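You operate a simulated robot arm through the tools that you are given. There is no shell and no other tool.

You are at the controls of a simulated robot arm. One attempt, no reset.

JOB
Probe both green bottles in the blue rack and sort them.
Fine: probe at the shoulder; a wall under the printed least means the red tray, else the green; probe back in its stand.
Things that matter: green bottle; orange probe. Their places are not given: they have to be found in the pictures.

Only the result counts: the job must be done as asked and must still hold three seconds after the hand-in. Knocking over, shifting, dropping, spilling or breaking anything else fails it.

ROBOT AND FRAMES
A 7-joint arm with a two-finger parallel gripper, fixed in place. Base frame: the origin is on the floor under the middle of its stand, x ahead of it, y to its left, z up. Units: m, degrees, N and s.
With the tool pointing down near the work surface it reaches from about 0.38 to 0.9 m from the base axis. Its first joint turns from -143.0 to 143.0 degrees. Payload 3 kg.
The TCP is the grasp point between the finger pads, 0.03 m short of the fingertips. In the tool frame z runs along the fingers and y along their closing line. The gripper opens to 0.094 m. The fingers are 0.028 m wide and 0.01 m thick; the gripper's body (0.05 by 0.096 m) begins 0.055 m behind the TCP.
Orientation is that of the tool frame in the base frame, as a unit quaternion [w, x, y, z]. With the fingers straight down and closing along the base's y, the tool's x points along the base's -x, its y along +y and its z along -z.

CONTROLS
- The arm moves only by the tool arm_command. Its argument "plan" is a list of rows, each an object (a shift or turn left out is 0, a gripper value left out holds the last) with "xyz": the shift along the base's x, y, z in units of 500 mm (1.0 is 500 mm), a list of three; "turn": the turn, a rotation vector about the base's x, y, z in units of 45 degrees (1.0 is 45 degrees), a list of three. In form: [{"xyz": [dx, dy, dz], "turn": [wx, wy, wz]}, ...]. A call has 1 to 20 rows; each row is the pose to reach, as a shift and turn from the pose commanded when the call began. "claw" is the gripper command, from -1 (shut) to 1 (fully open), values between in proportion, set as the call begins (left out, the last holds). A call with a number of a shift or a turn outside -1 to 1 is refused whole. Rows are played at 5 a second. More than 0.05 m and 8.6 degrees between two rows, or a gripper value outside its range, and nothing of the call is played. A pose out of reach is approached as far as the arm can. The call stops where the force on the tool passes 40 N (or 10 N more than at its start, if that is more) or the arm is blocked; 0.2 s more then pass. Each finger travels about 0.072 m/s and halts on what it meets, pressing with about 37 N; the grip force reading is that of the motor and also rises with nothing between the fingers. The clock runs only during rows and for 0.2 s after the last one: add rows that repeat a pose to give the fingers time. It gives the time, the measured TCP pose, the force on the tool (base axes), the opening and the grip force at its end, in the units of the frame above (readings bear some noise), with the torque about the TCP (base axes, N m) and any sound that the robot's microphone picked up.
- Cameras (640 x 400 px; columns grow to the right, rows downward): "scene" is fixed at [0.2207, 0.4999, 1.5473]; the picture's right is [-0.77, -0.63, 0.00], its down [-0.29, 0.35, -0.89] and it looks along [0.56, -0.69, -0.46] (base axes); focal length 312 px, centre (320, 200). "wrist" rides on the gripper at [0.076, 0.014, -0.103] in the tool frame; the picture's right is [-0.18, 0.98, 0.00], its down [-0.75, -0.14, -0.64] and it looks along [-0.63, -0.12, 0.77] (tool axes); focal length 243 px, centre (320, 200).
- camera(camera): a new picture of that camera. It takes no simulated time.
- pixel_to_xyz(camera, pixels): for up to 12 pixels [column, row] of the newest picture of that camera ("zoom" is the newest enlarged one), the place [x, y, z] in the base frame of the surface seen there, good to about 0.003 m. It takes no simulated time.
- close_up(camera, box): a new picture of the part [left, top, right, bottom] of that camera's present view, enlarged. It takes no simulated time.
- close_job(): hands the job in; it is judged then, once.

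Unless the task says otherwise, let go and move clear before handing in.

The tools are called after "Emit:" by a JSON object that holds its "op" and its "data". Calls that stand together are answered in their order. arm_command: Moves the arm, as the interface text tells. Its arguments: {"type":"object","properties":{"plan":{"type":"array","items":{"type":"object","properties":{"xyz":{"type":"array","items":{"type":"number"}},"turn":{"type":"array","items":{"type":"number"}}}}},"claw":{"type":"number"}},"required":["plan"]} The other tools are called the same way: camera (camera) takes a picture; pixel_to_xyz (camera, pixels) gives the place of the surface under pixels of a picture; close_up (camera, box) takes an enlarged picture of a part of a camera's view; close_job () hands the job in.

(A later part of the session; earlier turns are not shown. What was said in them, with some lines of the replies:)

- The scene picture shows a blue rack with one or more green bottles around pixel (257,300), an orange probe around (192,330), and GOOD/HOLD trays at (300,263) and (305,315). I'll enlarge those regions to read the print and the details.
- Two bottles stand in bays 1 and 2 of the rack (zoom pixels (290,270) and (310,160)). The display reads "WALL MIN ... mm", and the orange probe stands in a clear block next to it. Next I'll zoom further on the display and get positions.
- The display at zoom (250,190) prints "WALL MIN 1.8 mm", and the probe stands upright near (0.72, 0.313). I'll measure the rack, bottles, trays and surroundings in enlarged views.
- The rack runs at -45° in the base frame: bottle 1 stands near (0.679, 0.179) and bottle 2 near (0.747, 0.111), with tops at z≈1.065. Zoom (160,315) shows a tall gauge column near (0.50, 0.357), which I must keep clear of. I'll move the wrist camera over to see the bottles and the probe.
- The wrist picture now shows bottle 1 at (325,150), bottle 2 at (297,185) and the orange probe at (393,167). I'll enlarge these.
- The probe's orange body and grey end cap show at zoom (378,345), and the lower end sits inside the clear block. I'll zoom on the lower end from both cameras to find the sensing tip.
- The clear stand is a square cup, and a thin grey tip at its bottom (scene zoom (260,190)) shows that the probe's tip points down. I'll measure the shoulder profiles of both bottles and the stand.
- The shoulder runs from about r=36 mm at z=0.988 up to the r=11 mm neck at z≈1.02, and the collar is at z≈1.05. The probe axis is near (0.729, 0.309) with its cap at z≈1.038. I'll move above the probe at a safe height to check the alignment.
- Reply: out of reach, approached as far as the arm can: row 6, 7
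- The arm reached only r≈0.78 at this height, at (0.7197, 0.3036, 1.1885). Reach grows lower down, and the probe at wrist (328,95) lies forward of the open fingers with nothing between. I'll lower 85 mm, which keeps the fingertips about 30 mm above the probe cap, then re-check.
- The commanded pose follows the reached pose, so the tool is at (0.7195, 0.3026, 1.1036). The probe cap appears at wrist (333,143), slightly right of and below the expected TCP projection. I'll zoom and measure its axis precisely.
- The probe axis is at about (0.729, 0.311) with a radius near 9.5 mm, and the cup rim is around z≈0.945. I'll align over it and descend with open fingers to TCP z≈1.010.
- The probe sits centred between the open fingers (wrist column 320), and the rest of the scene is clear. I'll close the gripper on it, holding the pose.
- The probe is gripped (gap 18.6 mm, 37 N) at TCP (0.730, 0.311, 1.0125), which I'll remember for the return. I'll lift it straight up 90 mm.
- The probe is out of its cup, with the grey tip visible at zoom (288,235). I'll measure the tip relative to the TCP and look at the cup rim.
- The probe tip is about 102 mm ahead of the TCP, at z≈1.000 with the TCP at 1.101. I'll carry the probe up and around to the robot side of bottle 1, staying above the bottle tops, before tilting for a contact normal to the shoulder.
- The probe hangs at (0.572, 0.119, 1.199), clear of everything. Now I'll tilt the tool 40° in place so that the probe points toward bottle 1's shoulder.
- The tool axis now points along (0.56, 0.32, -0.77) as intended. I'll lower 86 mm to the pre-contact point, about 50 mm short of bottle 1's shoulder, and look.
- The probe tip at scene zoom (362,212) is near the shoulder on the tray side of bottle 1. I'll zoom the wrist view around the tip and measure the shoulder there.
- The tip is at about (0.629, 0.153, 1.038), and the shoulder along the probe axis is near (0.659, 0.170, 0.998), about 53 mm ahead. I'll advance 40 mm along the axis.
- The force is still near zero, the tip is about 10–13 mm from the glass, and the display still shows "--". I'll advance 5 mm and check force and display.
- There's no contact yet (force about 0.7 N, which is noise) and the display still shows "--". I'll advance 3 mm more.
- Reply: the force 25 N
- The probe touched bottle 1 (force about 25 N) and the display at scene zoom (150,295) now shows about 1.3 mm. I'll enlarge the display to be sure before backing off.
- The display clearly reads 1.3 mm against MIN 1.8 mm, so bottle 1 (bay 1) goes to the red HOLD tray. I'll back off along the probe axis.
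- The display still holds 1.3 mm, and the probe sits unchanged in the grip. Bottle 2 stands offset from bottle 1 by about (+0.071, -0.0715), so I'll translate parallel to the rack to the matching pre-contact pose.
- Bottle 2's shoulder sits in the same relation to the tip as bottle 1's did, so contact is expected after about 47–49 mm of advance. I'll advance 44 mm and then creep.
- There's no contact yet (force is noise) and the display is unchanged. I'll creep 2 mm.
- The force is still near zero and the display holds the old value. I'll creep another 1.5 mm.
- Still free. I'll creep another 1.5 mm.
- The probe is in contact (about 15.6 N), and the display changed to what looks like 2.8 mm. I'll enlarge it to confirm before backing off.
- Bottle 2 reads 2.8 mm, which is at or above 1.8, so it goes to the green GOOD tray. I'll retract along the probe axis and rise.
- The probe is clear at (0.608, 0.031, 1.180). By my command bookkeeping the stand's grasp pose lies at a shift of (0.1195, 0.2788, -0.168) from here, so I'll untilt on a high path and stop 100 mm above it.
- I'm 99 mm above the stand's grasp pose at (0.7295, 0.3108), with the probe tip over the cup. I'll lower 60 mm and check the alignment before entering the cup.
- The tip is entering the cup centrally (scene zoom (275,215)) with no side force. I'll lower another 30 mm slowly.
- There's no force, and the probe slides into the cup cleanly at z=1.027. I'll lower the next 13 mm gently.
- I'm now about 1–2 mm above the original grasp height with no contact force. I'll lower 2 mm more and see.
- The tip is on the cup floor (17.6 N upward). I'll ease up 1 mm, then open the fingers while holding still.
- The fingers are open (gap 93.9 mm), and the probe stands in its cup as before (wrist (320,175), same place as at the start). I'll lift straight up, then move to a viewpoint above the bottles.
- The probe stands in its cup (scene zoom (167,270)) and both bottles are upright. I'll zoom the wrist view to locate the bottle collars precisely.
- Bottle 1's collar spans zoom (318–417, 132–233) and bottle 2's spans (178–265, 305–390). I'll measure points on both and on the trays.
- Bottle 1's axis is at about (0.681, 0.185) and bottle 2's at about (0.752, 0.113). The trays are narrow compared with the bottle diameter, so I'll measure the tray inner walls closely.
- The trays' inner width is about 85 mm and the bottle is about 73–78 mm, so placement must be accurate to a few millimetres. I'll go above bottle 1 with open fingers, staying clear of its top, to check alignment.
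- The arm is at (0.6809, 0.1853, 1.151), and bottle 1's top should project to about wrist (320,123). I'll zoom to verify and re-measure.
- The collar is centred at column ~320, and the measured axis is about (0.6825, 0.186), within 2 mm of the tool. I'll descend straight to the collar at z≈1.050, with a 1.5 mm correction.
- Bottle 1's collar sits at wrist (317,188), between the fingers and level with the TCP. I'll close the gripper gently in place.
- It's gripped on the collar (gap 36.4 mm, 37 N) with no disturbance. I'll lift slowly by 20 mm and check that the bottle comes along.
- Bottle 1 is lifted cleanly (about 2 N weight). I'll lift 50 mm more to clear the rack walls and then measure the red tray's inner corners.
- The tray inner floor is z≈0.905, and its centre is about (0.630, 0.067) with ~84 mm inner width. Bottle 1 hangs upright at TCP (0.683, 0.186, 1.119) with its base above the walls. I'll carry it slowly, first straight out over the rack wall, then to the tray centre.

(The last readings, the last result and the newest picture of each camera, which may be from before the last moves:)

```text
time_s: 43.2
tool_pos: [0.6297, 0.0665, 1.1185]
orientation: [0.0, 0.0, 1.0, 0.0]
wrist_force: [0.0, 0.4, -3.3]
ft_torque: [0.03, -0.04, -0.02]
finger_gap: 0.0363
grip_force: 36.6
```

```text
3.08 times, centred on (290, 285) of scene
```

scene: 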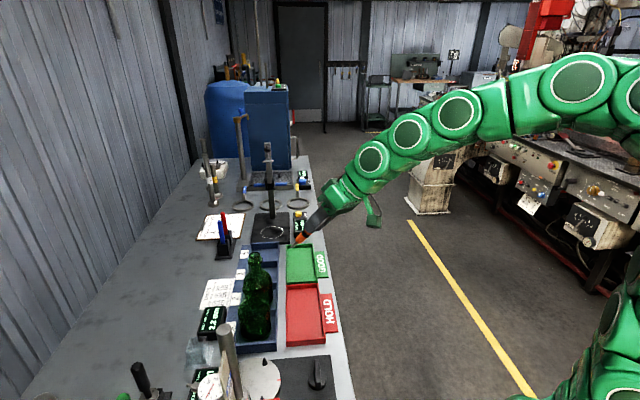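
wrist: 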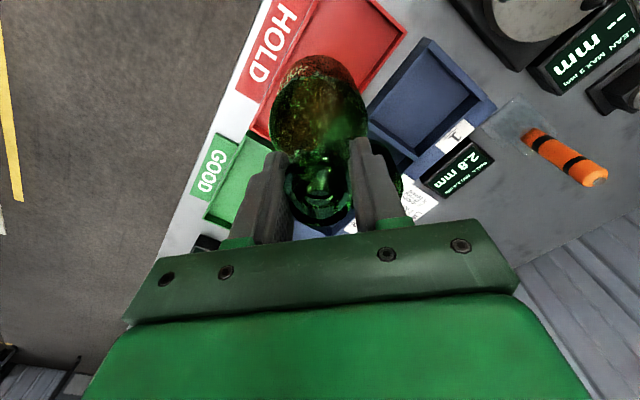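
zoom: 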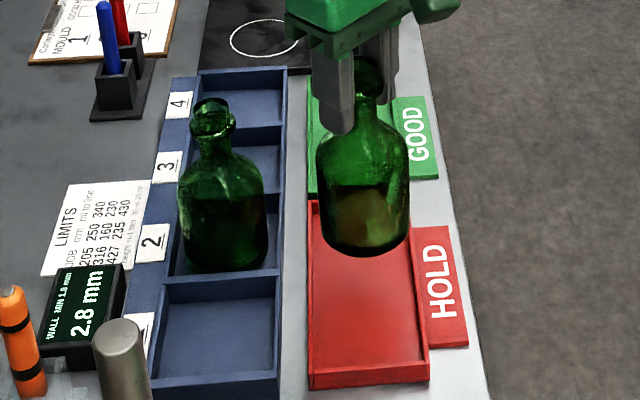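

Bottle 1 hangs upright over the red tray. I'll lower 42 mm, keeping its base just above the tray walls, and check the alignment.

Emit:
{"op": "arm_command", "data": {"plan": [{"xyz": [0, 0, -0.02]}, {"xyz": [0, 0, -0.04]}, {"xyz": [0, 0, -0.06]}, {"xyz": [0, 0, -0.084]}, {"xyz": [0, 0, -0.084]}]}}

Emit:
{"op": "camera", "data": {"camera": "wrist"}}

Emit:
{"op": "close_up", "data": {"camera": "scene", "box": [270, 250, 360, 350]}}

Emit:
{"op": "close_up", "data": {"camera": "wrist", "box": [220, 0, 420, 160]}}

```text
time_s: 44.4
tool_pos: [0.6283, 0.0657, 1.0771]
orientation: [-0.001, 0.0, 1.0, 0.0]
wrist_force: [-0.1, -0.1, -4.3]
ft_torque: [-0.04, -0.03, -0.02]
finger_gap: 0.0366
grip_force: 36.7
```

```text
taken
```

wrist: 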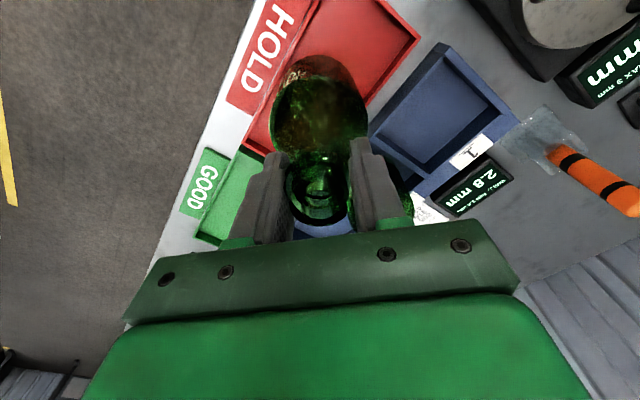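

```text
4.00 times, centred on (315, 300) of scene
```

zoom: 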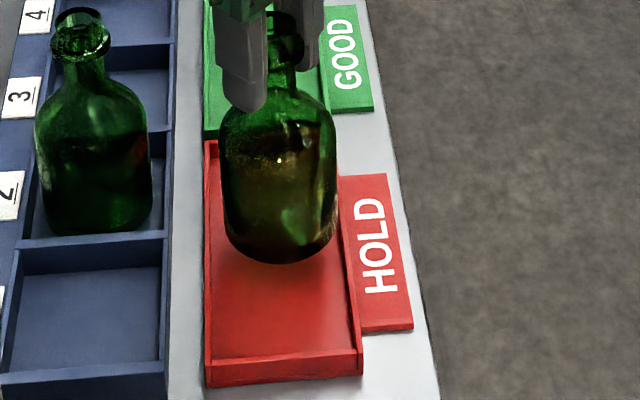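

```text
2.50 times, centred on (320, 80) of wrist
```

zoom: 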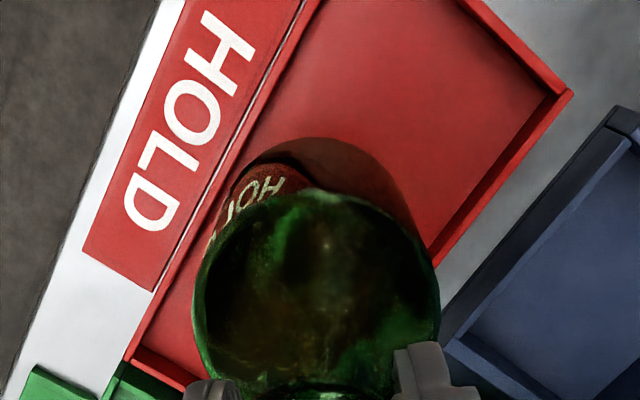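

The bottle is centred between the tray's side walls (scene zoom: bottle 222–337, walls ~211 and ~350). I'll lower 24 mm more, to about 4–5 mm above the floor.

Emit:
{"op": "arm_command", "data": {"plan": [{"xyz": [0, 0, -0.012]}, {"xyz": [0, 0, -0.024]}, {"xyz": [0, 0, -0.036]}, {"xyz": [0, 0, -0.048]}, {"xyz": [0, 0, -0.048]}]}}

Emit:
{"op": "close_up", "data": {"camera": "scene", "box": [270, 250, 360, 350]}}

```text
time_s: 45.6
tool_pos: [0.6294, 0.0658, 1.0535]
orientation: [0.001, 0.001, 1.0, 0.0]
wrist_force: [-0.5, 0.9, -2.9]
ft_torque: [0.0, -0.03, 0.0]
finger_gap: 0.0364
grip_force: 37.1
```

```text
4.00 times, centred on (315, 300) of scene
```

zoom: 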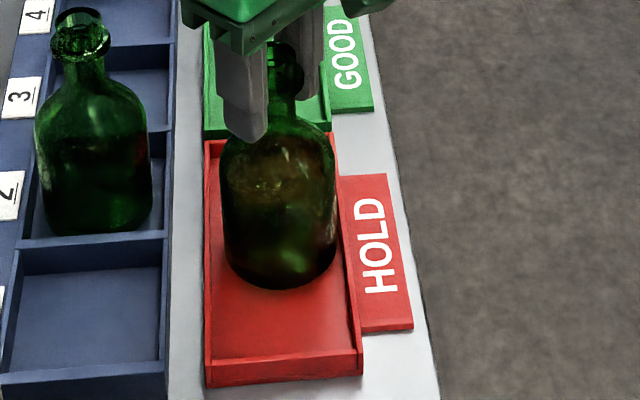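

The base is now inside the tray walls with no side force. I'll lower 3 mm more.

Emit:
{"op": "arm_command", "data": {"plan": [{"xyz": [0, 0, -0.003]}, {"xyz": [0, 0, -0.006]}, {"xyz": [0, 0, -0.006]}]}}

Emit:
{"op": "arm_command", "data": {"plan": [{"xyz": [0, 0, -0.0015]}, {"xyz": [0, 0, -0.003]}, {"xyz": [0, 0, -0.003]}]}}

```text
time_s: 46.4
tool_pos: [0.6288, 0.0666, 1.0503]
orientation: [0.0, 0.0, 1.0, 0.0]
wrist_force: [0.0, -0.1, -3.3]
ft_torque: [-0.01, -0.02, 0.0]
finger_gap: 0.0364
grip_force: 37.4
```

```text
time_s: 47.2
tool_pos: [0.6298, 0.0656, 1.0492]
orientation: [0.0, 0.0, 1.0, 0.0]
wrist_force: [-4.6, -1.4, 12.0]
ft_torque: [0.12, 0.32, 0.06]
finger_gap: 0.0364
grip_force: 37.4
```

The base touched the tray floor (+12 N). I'll relieve 0.7 mm and then open the fingers in place.

Emit:
{"op": "arm_command", "data": {"plan": [{"xyz": [0, 0, 0.0014]}, {"xyz": [0, 0, 0.0014]}]}}

Emit:
{"op": "close_up", "data": {"camera": "scene", "box": [270, 230, 360, 350]}}

Emit:
{"op": "camera", "data": {"camera": "wrist"}}

```text
time_s: 47.8
tool_pos: [0.629, 0.0664, 1.0503]
orientation: [-0.001, -0.001, 1.0, 0.001]
wrist_force: [2.5, 1.0, 1.4]
ft_torque: [0.21, -0.42, 0.0]
finger_gap: 0.0366
grip_force: 37.0
```

```text
3.33 times, centred on (315, 290) of scene
```

zoom: 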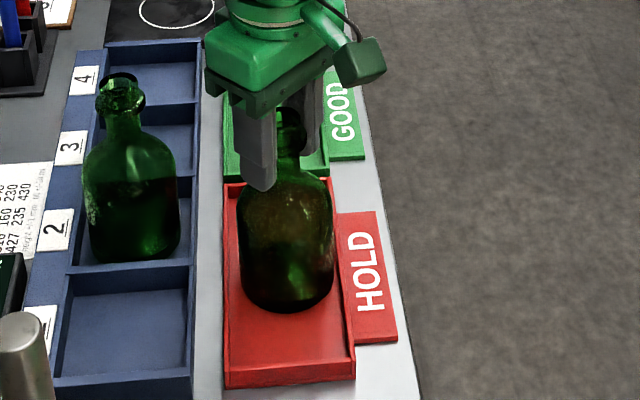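

```text
taken
```

wrist: 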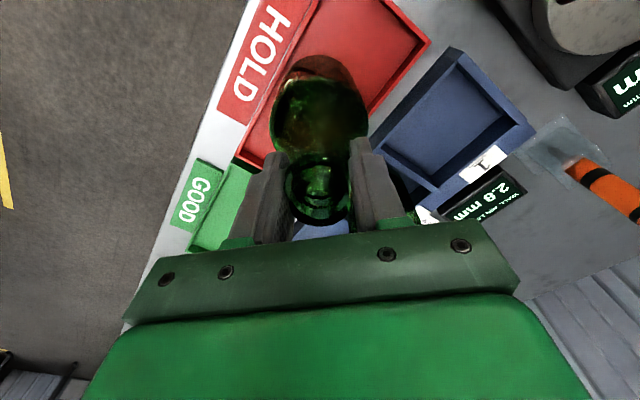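

The force is relieved (1.4 N) and bottle 1 stands upright in the red tray. I'll open the fingers while holding still.

Emit:
{"op": "arm_command", "data": {"plan": [{"xyz": [0, 0, 0]}, {"xyz": [0, 0, 0]}, {"xyz": [0, 0, 0]}, {"xyz": [0, 0, 0]}, {"xyz": [0, 0, 0]}], "claw": 1}}

Emit:
{"op": "close_up", "data": {"camera": "scene", "box": [270, 230, 360, 350]}}

Emit:
{"op": "camera", "data": {"camera": "wrist"}}

```text
time_s: 49.0
tool_pos: [0.628, 0.0663, 1.0496]
orientation: [0.001, -0.001, 1.0, 0.0]
wrist_force: [0.1, 0.1, 0.3]
ft_torque: [0.02, 0.02, -0.01]
finger_gap: 0.0941
grip_force: 0.0
```

```text
3.33 times, centred on (315, 290) of scene
```

zoom: 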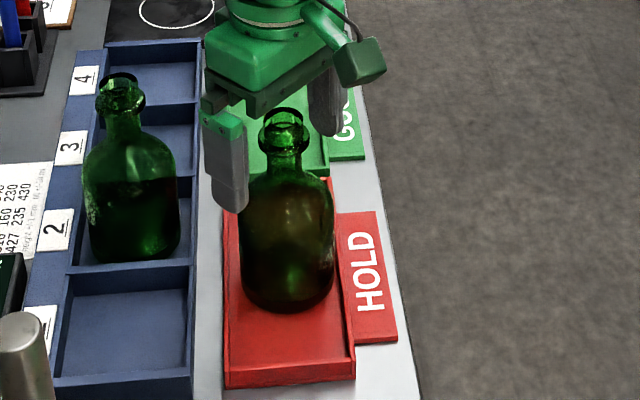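

```text
taken
```

wrist: 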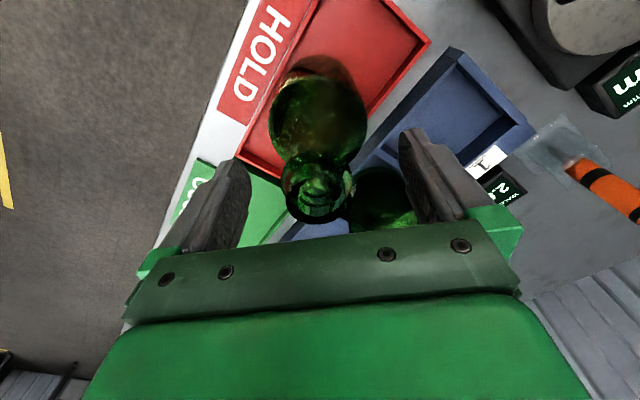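

Bottle 1 stands freely in the red tray and the fingers are open. I'll rise 100 mm straight up and go above bottle 2 at (0.752, 0.113).

Emit:
{"op": "arm_command", "data": {"plan": [{"xyz": [0, 0, 0.05]}, {"xyz": [0, 0, 0.12]}, {"xyz": [0, 0, 0.2]}, {"xyz": [0.062, 0.0234, 0.2]}, {"xyz": [0.124, 0.0467, 0.2]}, {"xyz": [0.186, 0.07, 0.2]}, {"xyz": [0.246, 0.0934, 0.2]}, {"xyz": [0.246, 0.0934, 0.2]}]}}

Emit:
{"op": "close_up", "data": {"camera": "wrist", "box": [240, 30, 400, 220]}}

Emit:
{"op": "camera", "data": {"camera": "wrist"}}

Emit:
{"op": "camera", "data": {"camera": "scene"}}

```text
time_s: 50.8
tool_pos: [0.7509, 0.1137, 1.1492]
orientation: [-0.001, 0.0, 1.0, 0.0]
wrist_force: [0.2, 0.4, -0.4]
ft_torque: [-0.01, 0.0, 0.02]
finger_gap: 0.0942
grip_force: 0.1
```

```text
2.11 times, centred on (320, 125) of wrist
```

zoom: 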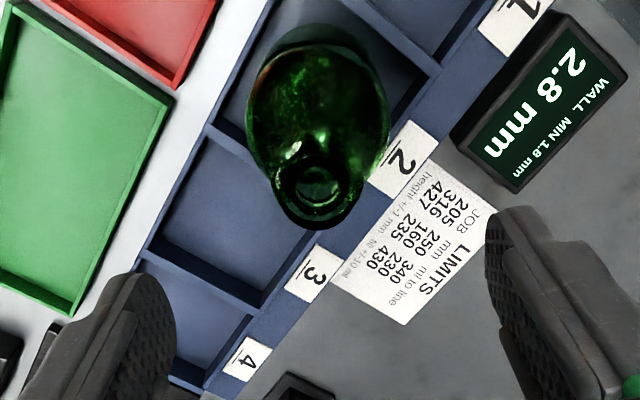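

```text
taken
```

wrist: 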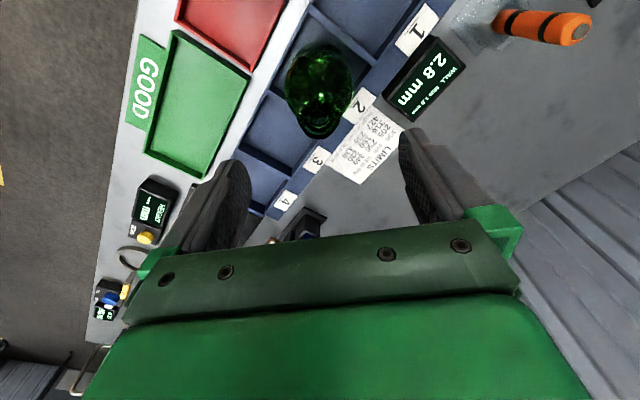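

```text
taken
```

scene: 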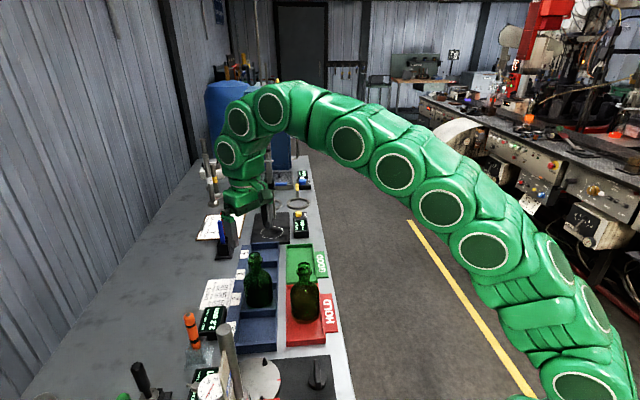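

Bottle 2's collar is centred under the tool (zoom (317,190)). Before descending I'll check where the pen holder at wrist (305,228) stands relative to the fingers.

Emit:
{"op": "pixel_to_xyz", "data": {"camera": "wrist", "pixels": [[300, 220], [318, 220], [298, 128], [338, 128], [318, 105], [318, 137]]}}

Emit:
{"op": "pixel_to_xyz", "data": {"camera": "scene", "pixels": [[220, 222], [225, 215], [225, 250], [300, 222], [290, 262], [318, 262]]}}

Emit:
{"op": "close_up", "data": {"camera": "scene", "box": [180, 190, 350, 350]}}

```text
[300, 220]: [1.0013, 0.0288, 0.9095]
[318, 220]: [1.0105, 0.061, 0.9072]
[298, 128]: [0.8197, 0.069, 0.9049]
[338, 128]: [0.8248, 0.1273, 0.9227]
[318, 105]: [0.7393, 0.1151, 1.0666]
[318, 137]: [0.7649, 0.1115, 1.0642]
```

```text
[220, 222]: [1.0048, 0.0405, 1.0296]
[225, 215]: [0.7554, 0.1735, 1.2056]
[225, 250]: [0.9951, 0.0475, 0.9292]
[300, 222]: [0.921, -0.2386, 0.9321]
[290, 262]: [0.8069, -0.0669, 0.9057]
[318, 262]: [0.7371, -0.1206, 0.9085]
```

```text
2.50 times, centred on (265, 270) of scene
```

zoom: 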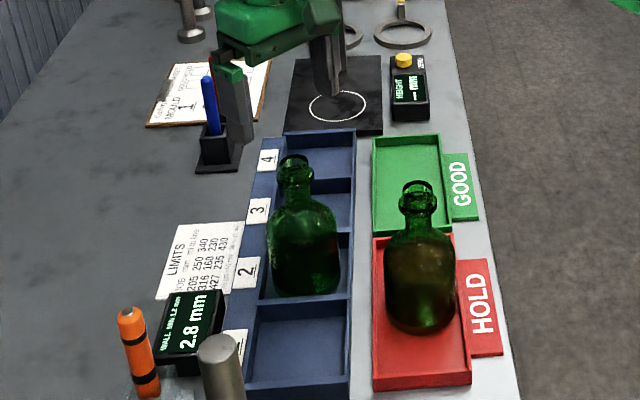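

The pen holder is far away at x≈1.0, and bottle 2's rim centre is (0.752, 0.113). I'll descend 100 mm around the collar.

Emit:
{"op": "arm_command", "data": {"plan": [{"xyz": [0.002, -0.001, -0.02]}, {"xyz": [0.002, -0.001, -0.07]}, {"xyz": [0.002, -0.001, -0.12]}, {"xyz": [0.002, -0.001, -0.17]}, {"xyz": [0.002, -0.001, -0.2]}, {"xyz": [0.002, -0.001, -0.2]}]}}

Emit:
{"op": "camera", "data": {"camera": "wrist"}}

Emit:
{"op": "close_up", "data": {"camera": "scene", "box": [200, 200, 340, 340]}}

```text
time_s: 52.2
tool_pos: [0.7532, 0.1117, 1.0493]
orientation: [0.001, 0.0, 1.0, 0.0]
wrist_force: [0.2, 0.1, 0.2]
ft_torque: [0.01, -0.01, 0.02]
finger_gap: 0.0939
grip_force: 0.0
```

```text
taken
```

wrist: 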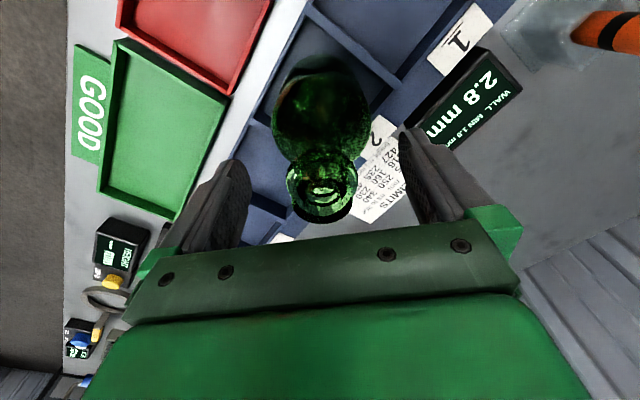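

```text
2.86 times, centred on (270, 270) of scene
```

zoom: 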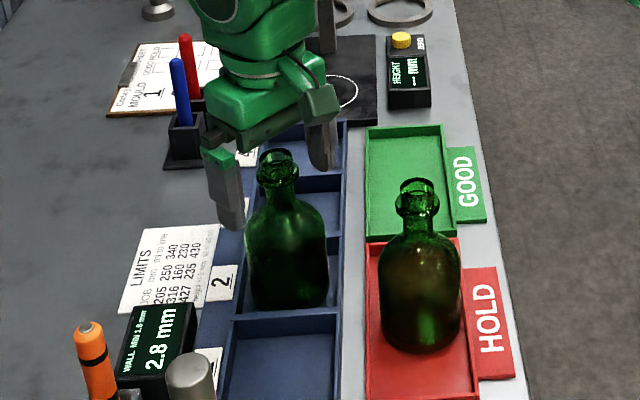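

Bottle 2's collar is centred between the fingers at wrist (322,190). I'll close the gripper in place, then lift 20 mm to check.

Emit:
{"op": "arm_command", "data": {"plan": [{"xyz": [0, 0, 0]}, {"xyz": [0, 0, 0]}, {"xyz": [0, 0, 0]}, {"xyz": [0, 0, 0]}, {"xyz": [0, 0, 0]}, {"xyz": [0, 0, 0]}], "claw": -1}}

Emit:
{"op": "arm_command", "data": {"plan": [{"xyz": [0, 0, 0.01]}, {"xyz": [0, 0, 0.02]}, {"xyz": [0, 0, 0.03]}, {"xyz": [0, 0, 0.04]}, {"xyz": [0, 0, 0.04]}]}}

Emit:
{"op": "camera", "data": {"camera": "wrist"}}

Emit:
{"op": "close_up", "data": {"camera": "scene", "box": [200, 200, 340, 340]}}

```text
time_s: 53.6
tool_pos: [0.7532, 0.1125, 1.0502]
orientation: [0.0, 0.001, 1.0, 0.0]
wrist_force: [-0.3, 1.2, 0.2]
ft_torque: [0.1, -0.13, 0.04]
finger_gap: 0.0367
grip_force: 36.6
```

```text
time_s: 54.8
tool_pos: [0.7529, 0.1129, 1.0687]
orientation: [-0.001, 0.0, 1.0, 0.0]
wrist_force: [0.0, -0.1, -3.0]
ft_torque: [0.01, -0.02, 0.0]
finger_gap: 0.0362
grip_force: 36.9
```

```text
taken
```

wrist: 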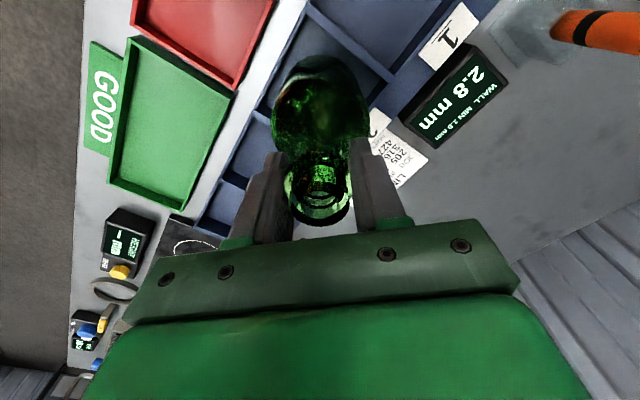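

```text
2.86 times, centred on (270, 270) of scene
```

zoom: 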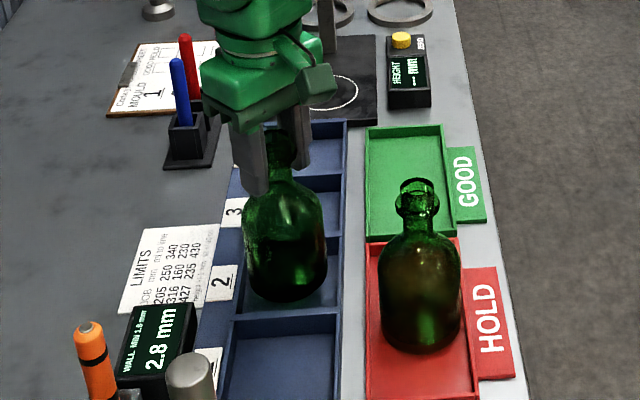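

Bottle 2 is lifted (3 N weight). I'll lift 50 mm more and measure the green tray's inner walls.

Emit:
{"op": "arm_command", "data": {"plan": [{"xyz": [0, 0, 0.02]}, {"xyz": [0, 0, 0.04]}, {"xyz": [0, 0, 0.06]}, {"xyz": [0, 0, 0.08]}, {"xyz": [0, 0, 0.1]}, {"xyz": [0, 0, 0.1]}]}}

Emit:
{"op": "close_up", "data": {"camera": "scene", "box": [275, 235, 340, 300]}}

```text
time_s: 56.2
tool_pos: [0.7536, 0.113, 1.1184]
orientation: [0.0, 0.001, 1.0, 0.0]
wrist_force: [-0.1, -0.3, -4.1]
ft_torque: [-0.02, -0.01, 0.02]
finger_gap: 0.0363
grip_force: 36.8
```

```text
6.15 times, centred on (308, 268) of scene
```

zoom: 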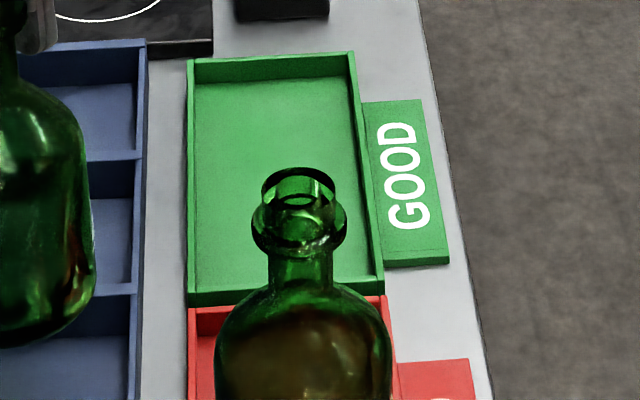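

Emit:
{"op": "pixel_to_xyz", "data": {"camera": "zoom", "pixels": [[191, 150], [196, 150], [354, 150], [359, 150], [364, 150], [225, 280], [225, 292], [225, 297], [270, 62], [270, 75], [270, 82], [230, 180]]}}

Emit:
{"op": "pixel_to_xyz", "data": {"camera": "zoom", "pixels": [[190, 230], [196, 230], [368, 230], [373, 230], [378, 230], [188, 62], [350, 55], [195, 82], [345, 78], [285, 140]]}}

```text
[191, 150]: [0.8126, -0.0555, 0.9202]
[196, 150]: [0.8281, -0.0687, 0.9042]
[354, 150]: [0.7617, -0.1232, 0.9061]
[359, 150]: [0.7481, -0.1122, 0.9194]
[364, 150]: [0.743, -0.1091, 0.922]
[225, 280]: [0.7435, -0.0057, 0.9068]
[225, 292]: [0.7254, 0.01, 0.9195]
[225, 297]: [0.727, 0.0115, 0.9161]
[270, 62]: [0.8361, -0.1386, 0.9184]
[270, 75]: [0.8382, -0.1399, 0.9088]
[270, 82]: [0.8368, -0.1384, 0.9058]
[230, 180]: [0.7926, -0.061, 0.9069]
```

```text
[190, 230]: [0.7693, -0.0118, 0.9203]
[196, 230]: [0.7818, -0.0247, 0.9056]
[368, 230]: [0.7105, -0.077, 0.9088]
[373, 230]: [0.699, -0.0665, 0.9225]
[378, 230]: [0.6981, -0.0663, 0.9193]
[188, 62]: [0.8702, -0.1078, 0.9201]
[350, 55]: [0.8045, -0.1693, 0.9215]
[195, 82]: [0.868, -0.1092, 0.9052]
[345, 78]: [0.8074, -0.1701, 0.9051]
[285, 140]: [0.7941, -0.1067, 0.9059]
```

The green tray's inner centre is about (0.7705, -0.0745). Before moving I'll check the height-gauge column beyond it for clearance.

Emit:
{"op": "camera", "data": {"camera": "scene"}}

Emit:
{"op": "close_up", "data": {"camera": "scene", "box": [220, 120, 340, 260]}}

Emit:
{"op": "camera", "data": {"camera": "wrist"}}

```text
taken
```

scene: 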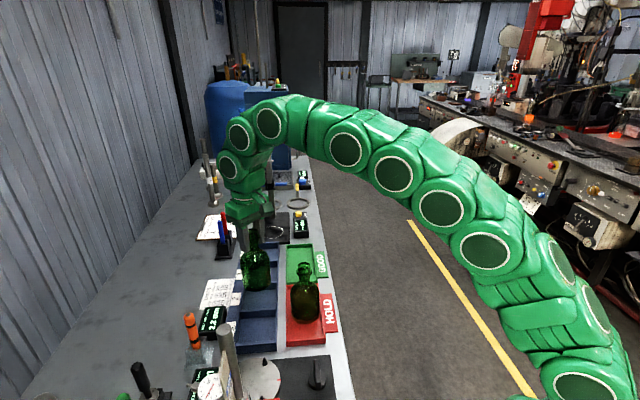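

```text
2.86 times, centred on (280, 190) of scene
```

zoom: 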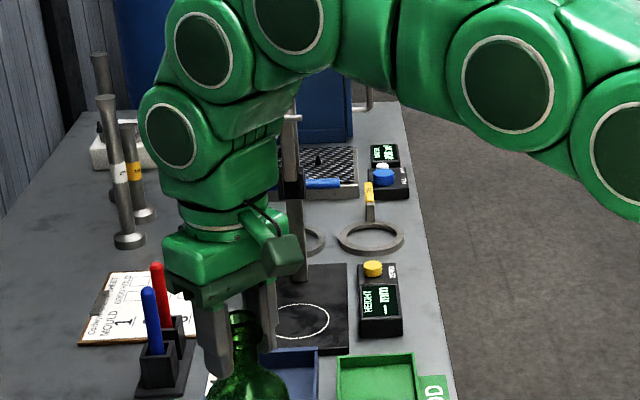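

```text
taken
```

wrist: 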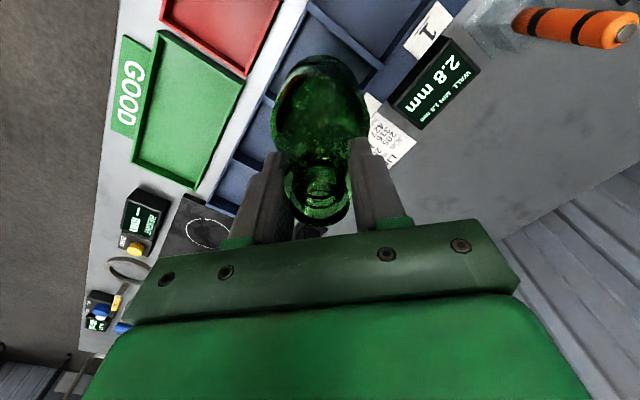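

Emit:
{"op": "pixel_to_xyz", "data": {"camera": "zoom", "pixels": [[298, 200], [298, 250], [300, 275], [292, 125], [320, 185], [373, 268], [375, 310], [315, 320], [405, 185], [368, 205]]}}

```text
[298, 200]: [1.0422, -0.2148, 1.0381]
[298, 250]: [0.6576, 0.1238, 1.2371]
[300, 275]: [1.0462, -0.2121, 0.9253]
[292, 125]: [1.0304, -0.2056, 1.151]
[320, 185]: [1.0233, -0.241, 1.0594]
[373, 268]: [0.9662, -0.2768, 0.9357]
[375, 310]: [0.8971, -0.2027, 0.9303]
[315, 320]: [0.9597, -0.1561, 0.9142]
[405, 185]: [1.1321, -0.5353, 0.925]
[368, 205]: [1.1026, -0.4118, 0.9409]
```

The height gauge column is at about (1.04, -0.21), well clear. I'll carry bottle 2 slowly along a straight path to above the green tray's centre.

Emit:
{"op": "arm_command", "data": {"plan": [{"xyz": [0.002, -0.02, 0]}, {"xyz": [0.006, -0.06, 0]}, {"xyz": [0.01, -0.105, 0]}, {"xyz": [0.014, -0.15, 0]}, {"xyz": [0.018, -0.195, 0]}, {"xyz": [0.022, -0.24, 0]}, {"xyz": [0.027, -0.285, 0]}, {"xyz": [0.031, -0.33, 0]}, {"xyz": [0.034, -0.36, 0]}, {"xyz": [0.0352, -0.3742, 0]}, {"xyz": [0.0352, -0.3742, 0]}, {"xyz": [0.0352, -0.3742, 0]}]}}

Emit:
{"op": "camera", "data": {"camera": "wrist"}}

Emit:
{"op": "close_up", "data": {"camera": "scene", "box": [230, 200, 360, 330]}}

```text
time_s: 58.8
tool_pos: [0.7711, -0.0749, 1.1186]
orientation: [0.0, 0.0, 1.0, 0.0]
wrist_force: [-0.1, 0.5, -2.9]
ft_torque: [-0.01, -0.04, -0.01]
finger_gap: 0.0364
grip_force: 37.0
```

```text
taken
```

wrist: 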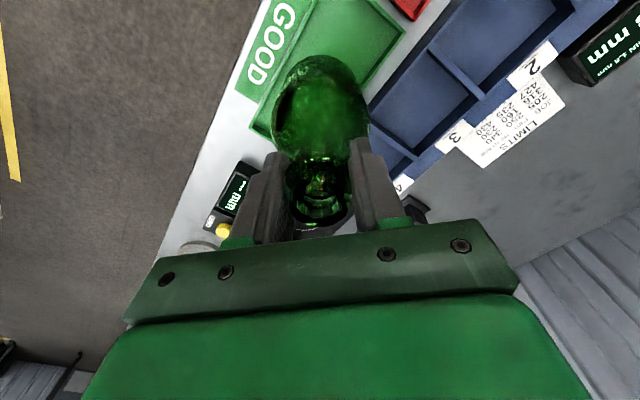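

```text
3.08 times, centred on (295, 265) of scene
```

zoom: 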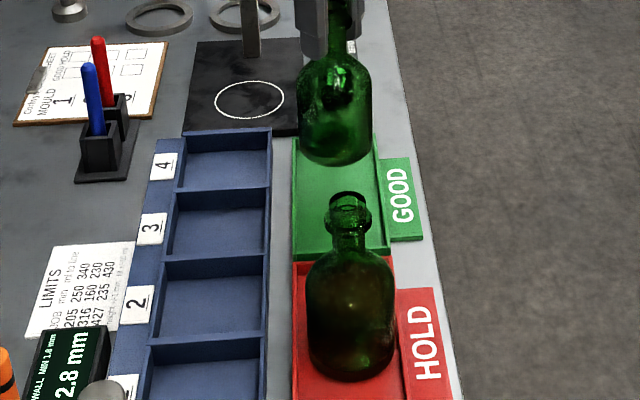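

Bottle 2 hangs upright above the green tray at (0.771, -0.075). I'll lower 42 mm and check the alignment.

Emit:
{"op": "arm_command", "data": {"plan": [{"xyz": [0, 0, -0.02]}, {"xyz": [0, 0, -0.04]}, {"xyz": [0, 0, -0.06]}, {"xyz": [0, 0, -0.084]}, {"xyz": [0, 0, -0.084]}]}}

Emit:
{"op": "close_up", "data": {"camera": "wrist", "box": [220, 0, 420, 160]}}

Emit:
{"op": "close_up", "data": {"camera": "scene", "box": [270, 215, 350, 305]}}

```text
time_s: 60.0
tool_pos: [0.7707, -0.074, 1.0771]
orientation: [0.0, 0.0, 1.0, 0.0]
wrist_force: [-0.1, -1.1, -4.5]
ft_torque: [0.01, -0.03, -0.02]
finger_gap: 0.0362
grip_force: 36.9
```

```text
2.50 times, centred on (320, 80) of wrist
```

zoom: 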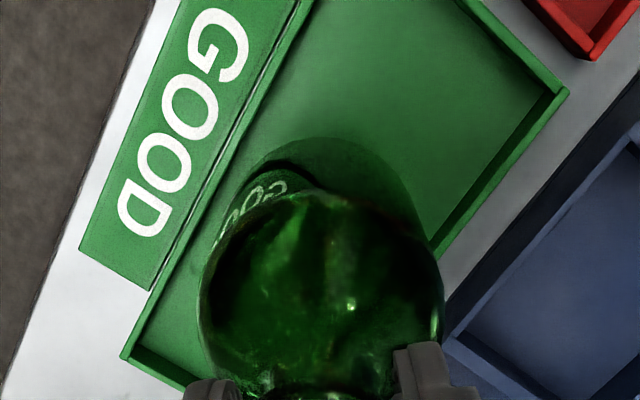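

```text
4.44 times, centred on (310, 260) of scene
```

zoom: 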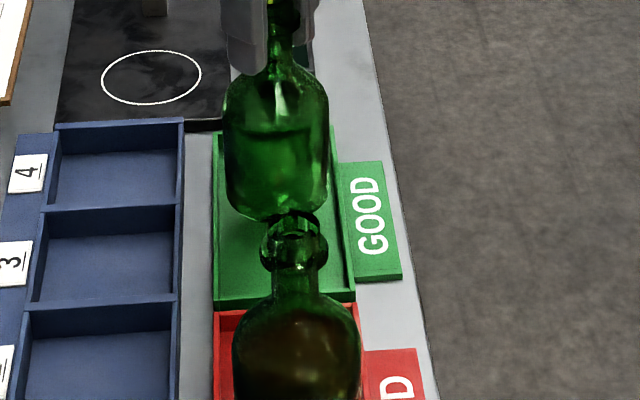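

The wrist view matches the red-tray placement closely. In the scene view the bottle may sit 2–3 mm toward the rack side, so I'll zoom in to check the wall gaps before lowering.

Emit:
{"op": "close_up", "data": {"camera": "scene", "box": [285, 240, 330, 280]}}

Emit:
{"op": "close_up", "data": {"camera": "wrist", "box": [250, 20, 410, 160]}}

```text
10.00 times, centred on (308, 260) of scene
```

zoom: 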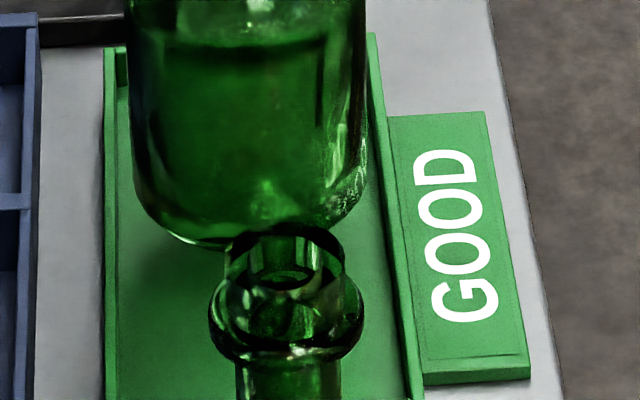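

```text
2.86 times, centred on (330, 90) of wrist
```

zoom: 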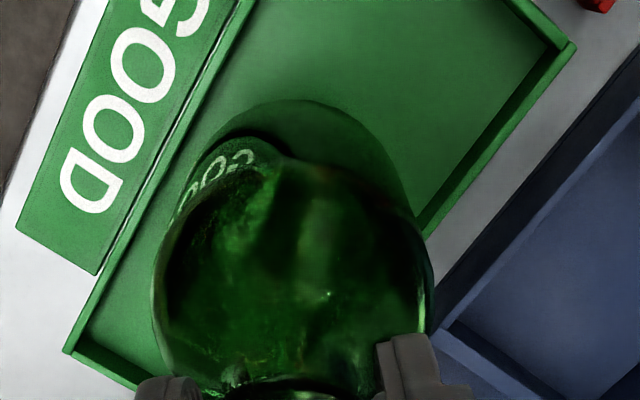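

The geometry works out centred: the bottle axis projects at zoom column ~252, midway between the inner walls at 117 and 387, leaving ~5 mm each side. I'll lower 24 mm.

Emit:
{"op": "arm_command", "data": {"plan": [{"xyz": [0, 0, -0.012]}, {"xyz": [0, 0, -0.024]}, {"xyz": [0, 0, -0.036]}, {"xyz": [0, 0, -0.048]}, {"xyz": [0, 0, -0.048]}]}}

Emit:
{"op": "close_up", "data": {"camera": "scene", "box": [270, 215, 350, 305]}}

Emit:
{"op": "arm_command", "data": {"plan": [{"xyz": [0, 0, -0.003]}, {"xyz": [0, 0, -0.006]}, {"xyz": [0, 0, -0.006]}]}}

```text
time_s: 61.2
tool_pos: [0.7715, -0.0755, 1.0528]
orientation: [0.0, 0.001, 1.0, 0.0]
wrist_force: [0.6, -1.0, -3.5]
ft_torque: [-0.01, 0.01, -0.02]
finger_gap: 0.0363
grip_force: 37.3
```

```text
4.44 times, centred on (310, 260) of scene
```

zoom: 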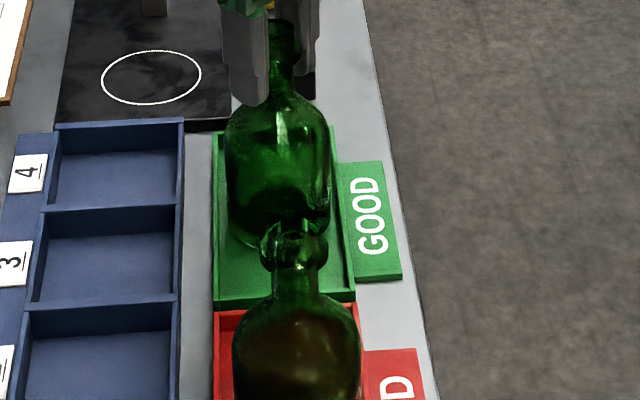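

```text
time_s: 62.0
tool_pos: [0.7708, -0.0748, 1.0494]
orientation: [-0.001, -0.001, 1.0, 0.0]
wrist_force: [-0.7, -0.5, -3.2]
ft_torque: [0.01, -0.02, -0.01]
finger_gap: 0.0363
grip_force: 36.7
```

Bottle 2's base is inside the green tray with no side force and still hanging (-3.2 N). I'll lower 1 mm at a time until it touches.

Emit:
{"op": "arm_command", "data": {"plan": [{"xyz": [0, 0, -0.001]}, {"xyz": [0, 0, -0.002]}, {"xyz": [0, 0, -0.002]}]}}

```text
time_s: 62.8
tool_pos: [0.7718, -0.0743, 1.0493]
orientation: [0.0, 0.0, 1.0, 0.0]
wrist_force: [-0.3, 0.3, 0.0]
ft_torque: [-0.05, 0.01, -0.03]
finger_gap: 0.0362
grip_force: 37.0
```

The wrist force dropped to about 0 N, so the tray floor now carries the bottle. I'll open the fingers in place.

Emit:
{"op": "arm_command", "data": {"plan": [{"xyz": [0, 0, 0]}, {"xyz": [0, 0, 0]}, {"xyz": [0, 0, 0]}, {"xyz": [0, 0, 0]}, {"xyz": [0, 0, 0]}], "claw": 1}}

Emit:
{"op": "close_up", "data": {"camera": "scene", "box": [270, 215, 350, 305]}}

Emit:
{"op": "camera", "data": {"camera": "wrist"}}

```text
time_s: 64.0
tool_pos: [0.7712, -0.0739, 1.0496]
orientation: [-0.001, 0.001, 1.0, 0.001]
wrist_force: [0.0, -0.1, 0.0]
ft_torque: [0.0, -0.01, -0.04]
finger_gap: 0.0939
grip_force: 0.1
```

```text
4.44 times, centred on (310, 260) of scene
```

zoom: 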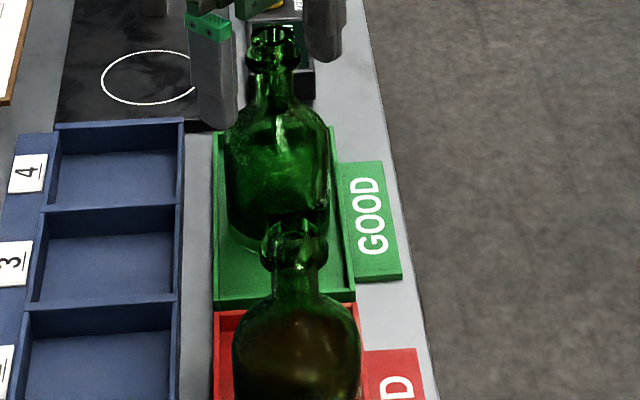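

```text
taken
```

wrist: 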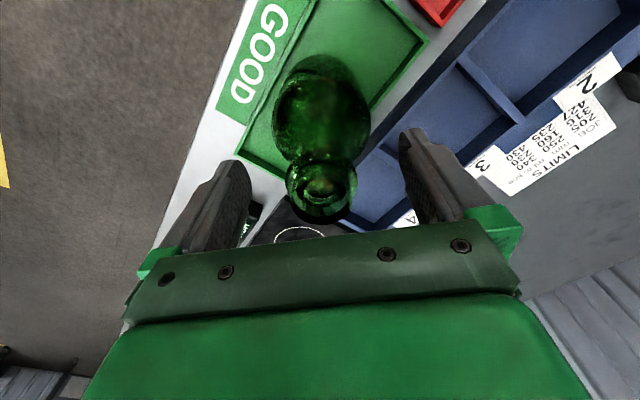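

Bottle 2 stands free in the green tray. I'll rise straight up and retreat toward the robot, well clear of everything.

Emit:
{"op": "arm_command", "data": {"plan": [{"xyz": [0, 0, 0.05]}, {"xyz": [0, 0, 0.12]}, {"xyz": [0, 0, 0.2]}, {"xyz": [-0.04, 0, 0.28]}, {"xyz": [-0.1, 0, 0.34]}, {"xyz": [-0.18, 0, 0.38]}, {"xyz": [-0.26, 0, 0.4]}, {"xyz": [-0.35, 0, 0.42]}, {"xyz": [-0.44, 0, 0.44]}, {"xyz": [-0.44, 0, 0.44]}]}}

Emit:
{"op": "camera", "data": {"camera": "scene"}}

Emit:
{"op": "camera", "data": {"camera": "wrist"}}

Emit:
{"op": "close_up", "data": {"camera": "scene", "box": [170, 220, 350, 370]}}

```text
time_s: 66.2
tool_pos: [0.5506, -0.0721, 1.269]
orientation: [0.0, 0.001, 1.0, 0.0]
wrist_force: [0.2, -1.1, -0.7]
ft_torque: [-0.01, 0.0, -0.02]
finger_gap: 0.0939
grip_force: 0.1
```

```text
taken
```

scene: 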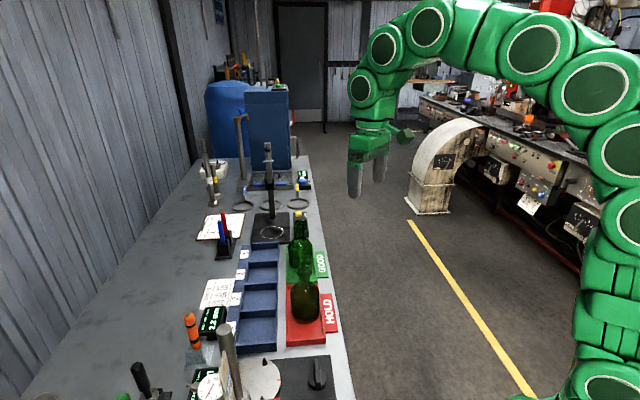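

```text
taken
```

wrist: 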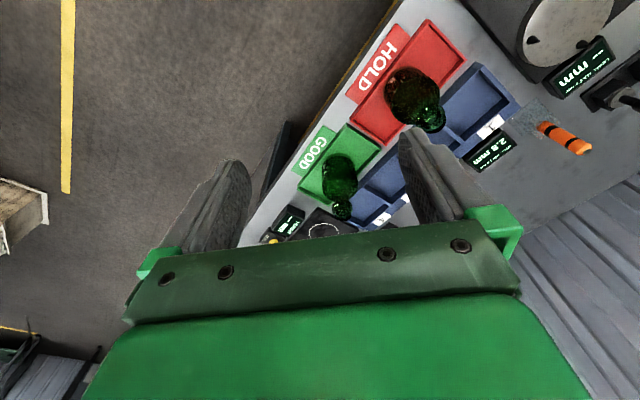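

```text
2.67 times, centred on (260, 295) of scene
```

zoom: 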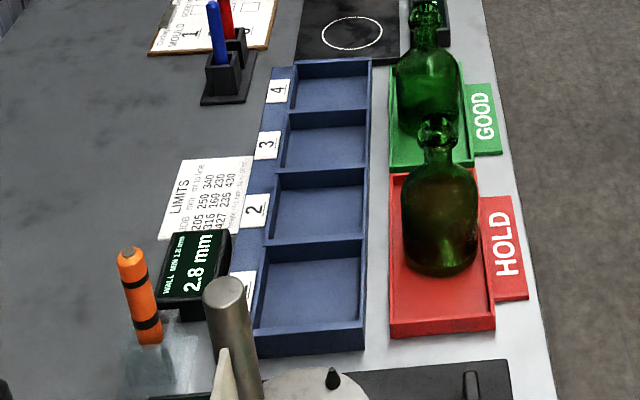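

Bottle 1 (1.3 mm) stands in the red tray, bottle 2 (2.8 mm) stands in the green tray, and the rack is empty. I'll take a last close look at the probe in its stand and at both bottles.

Emit:
{"op": "close_up", "data": {"camera": "scene", "box": [165, 300, 255, 380]}}

Emit:
{"op": "close_up", "data": {"camera": "wrist", "box": [280, 10, 500, 240]}}

Emit:
{"op": "close_up", "data": {"camera": "wrist", "box": [500, 90, 610, 170]}}

```text
5.00 times, centred on (210, 340) of scene
```

zoom: 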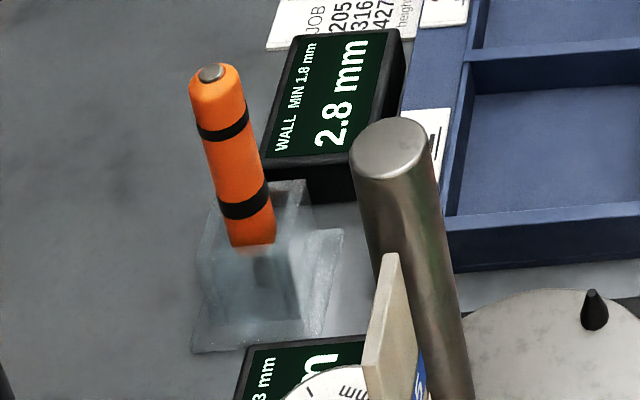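

```text
1.74 times, centred on (390, 125) of wrist
```

zoom: 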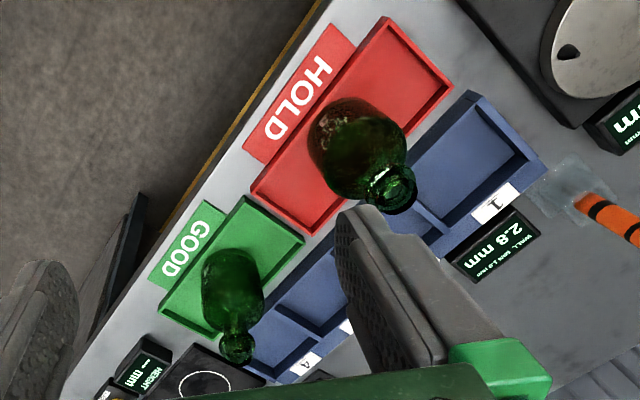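

```text
5.00 times, centred on (555, 130) of wrist
```

zoom: 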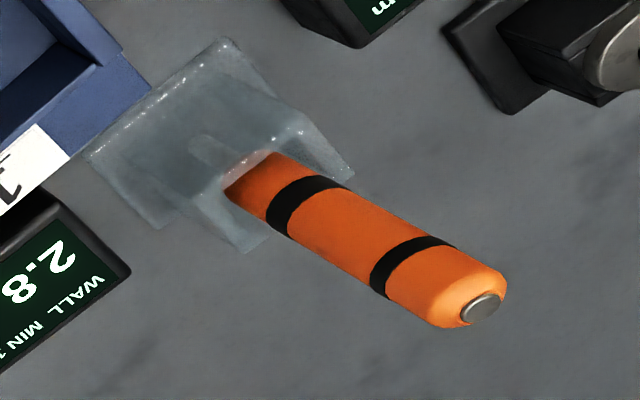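

The probe sits in its cup just as at the start (scene zoom cap (212,72)). Both bottles stand in the correct trays, and the arm is clear with open fingers. I'm handing in the job.

Emit:
{"op": "close_job", "data": {}}

```text
The job is handed in.
```

Both green bottles were probed at the shoulder and sorted against the printed least of 1.8 mm, and the job is handed in.

| Bottle | Wall reading | Tray |
|---|---|---|
| Bay 1 | 1.3 mm (under) | Red HOLD |
| Bay 2 | 2.8 mm (over) | Green GOOD |

The last pictures showed both bottles standing upright inside their trays and the orange probe back in its stand as at the start. Nothing else looked disturbed. The gripper was open and clear of everything when I handed in.
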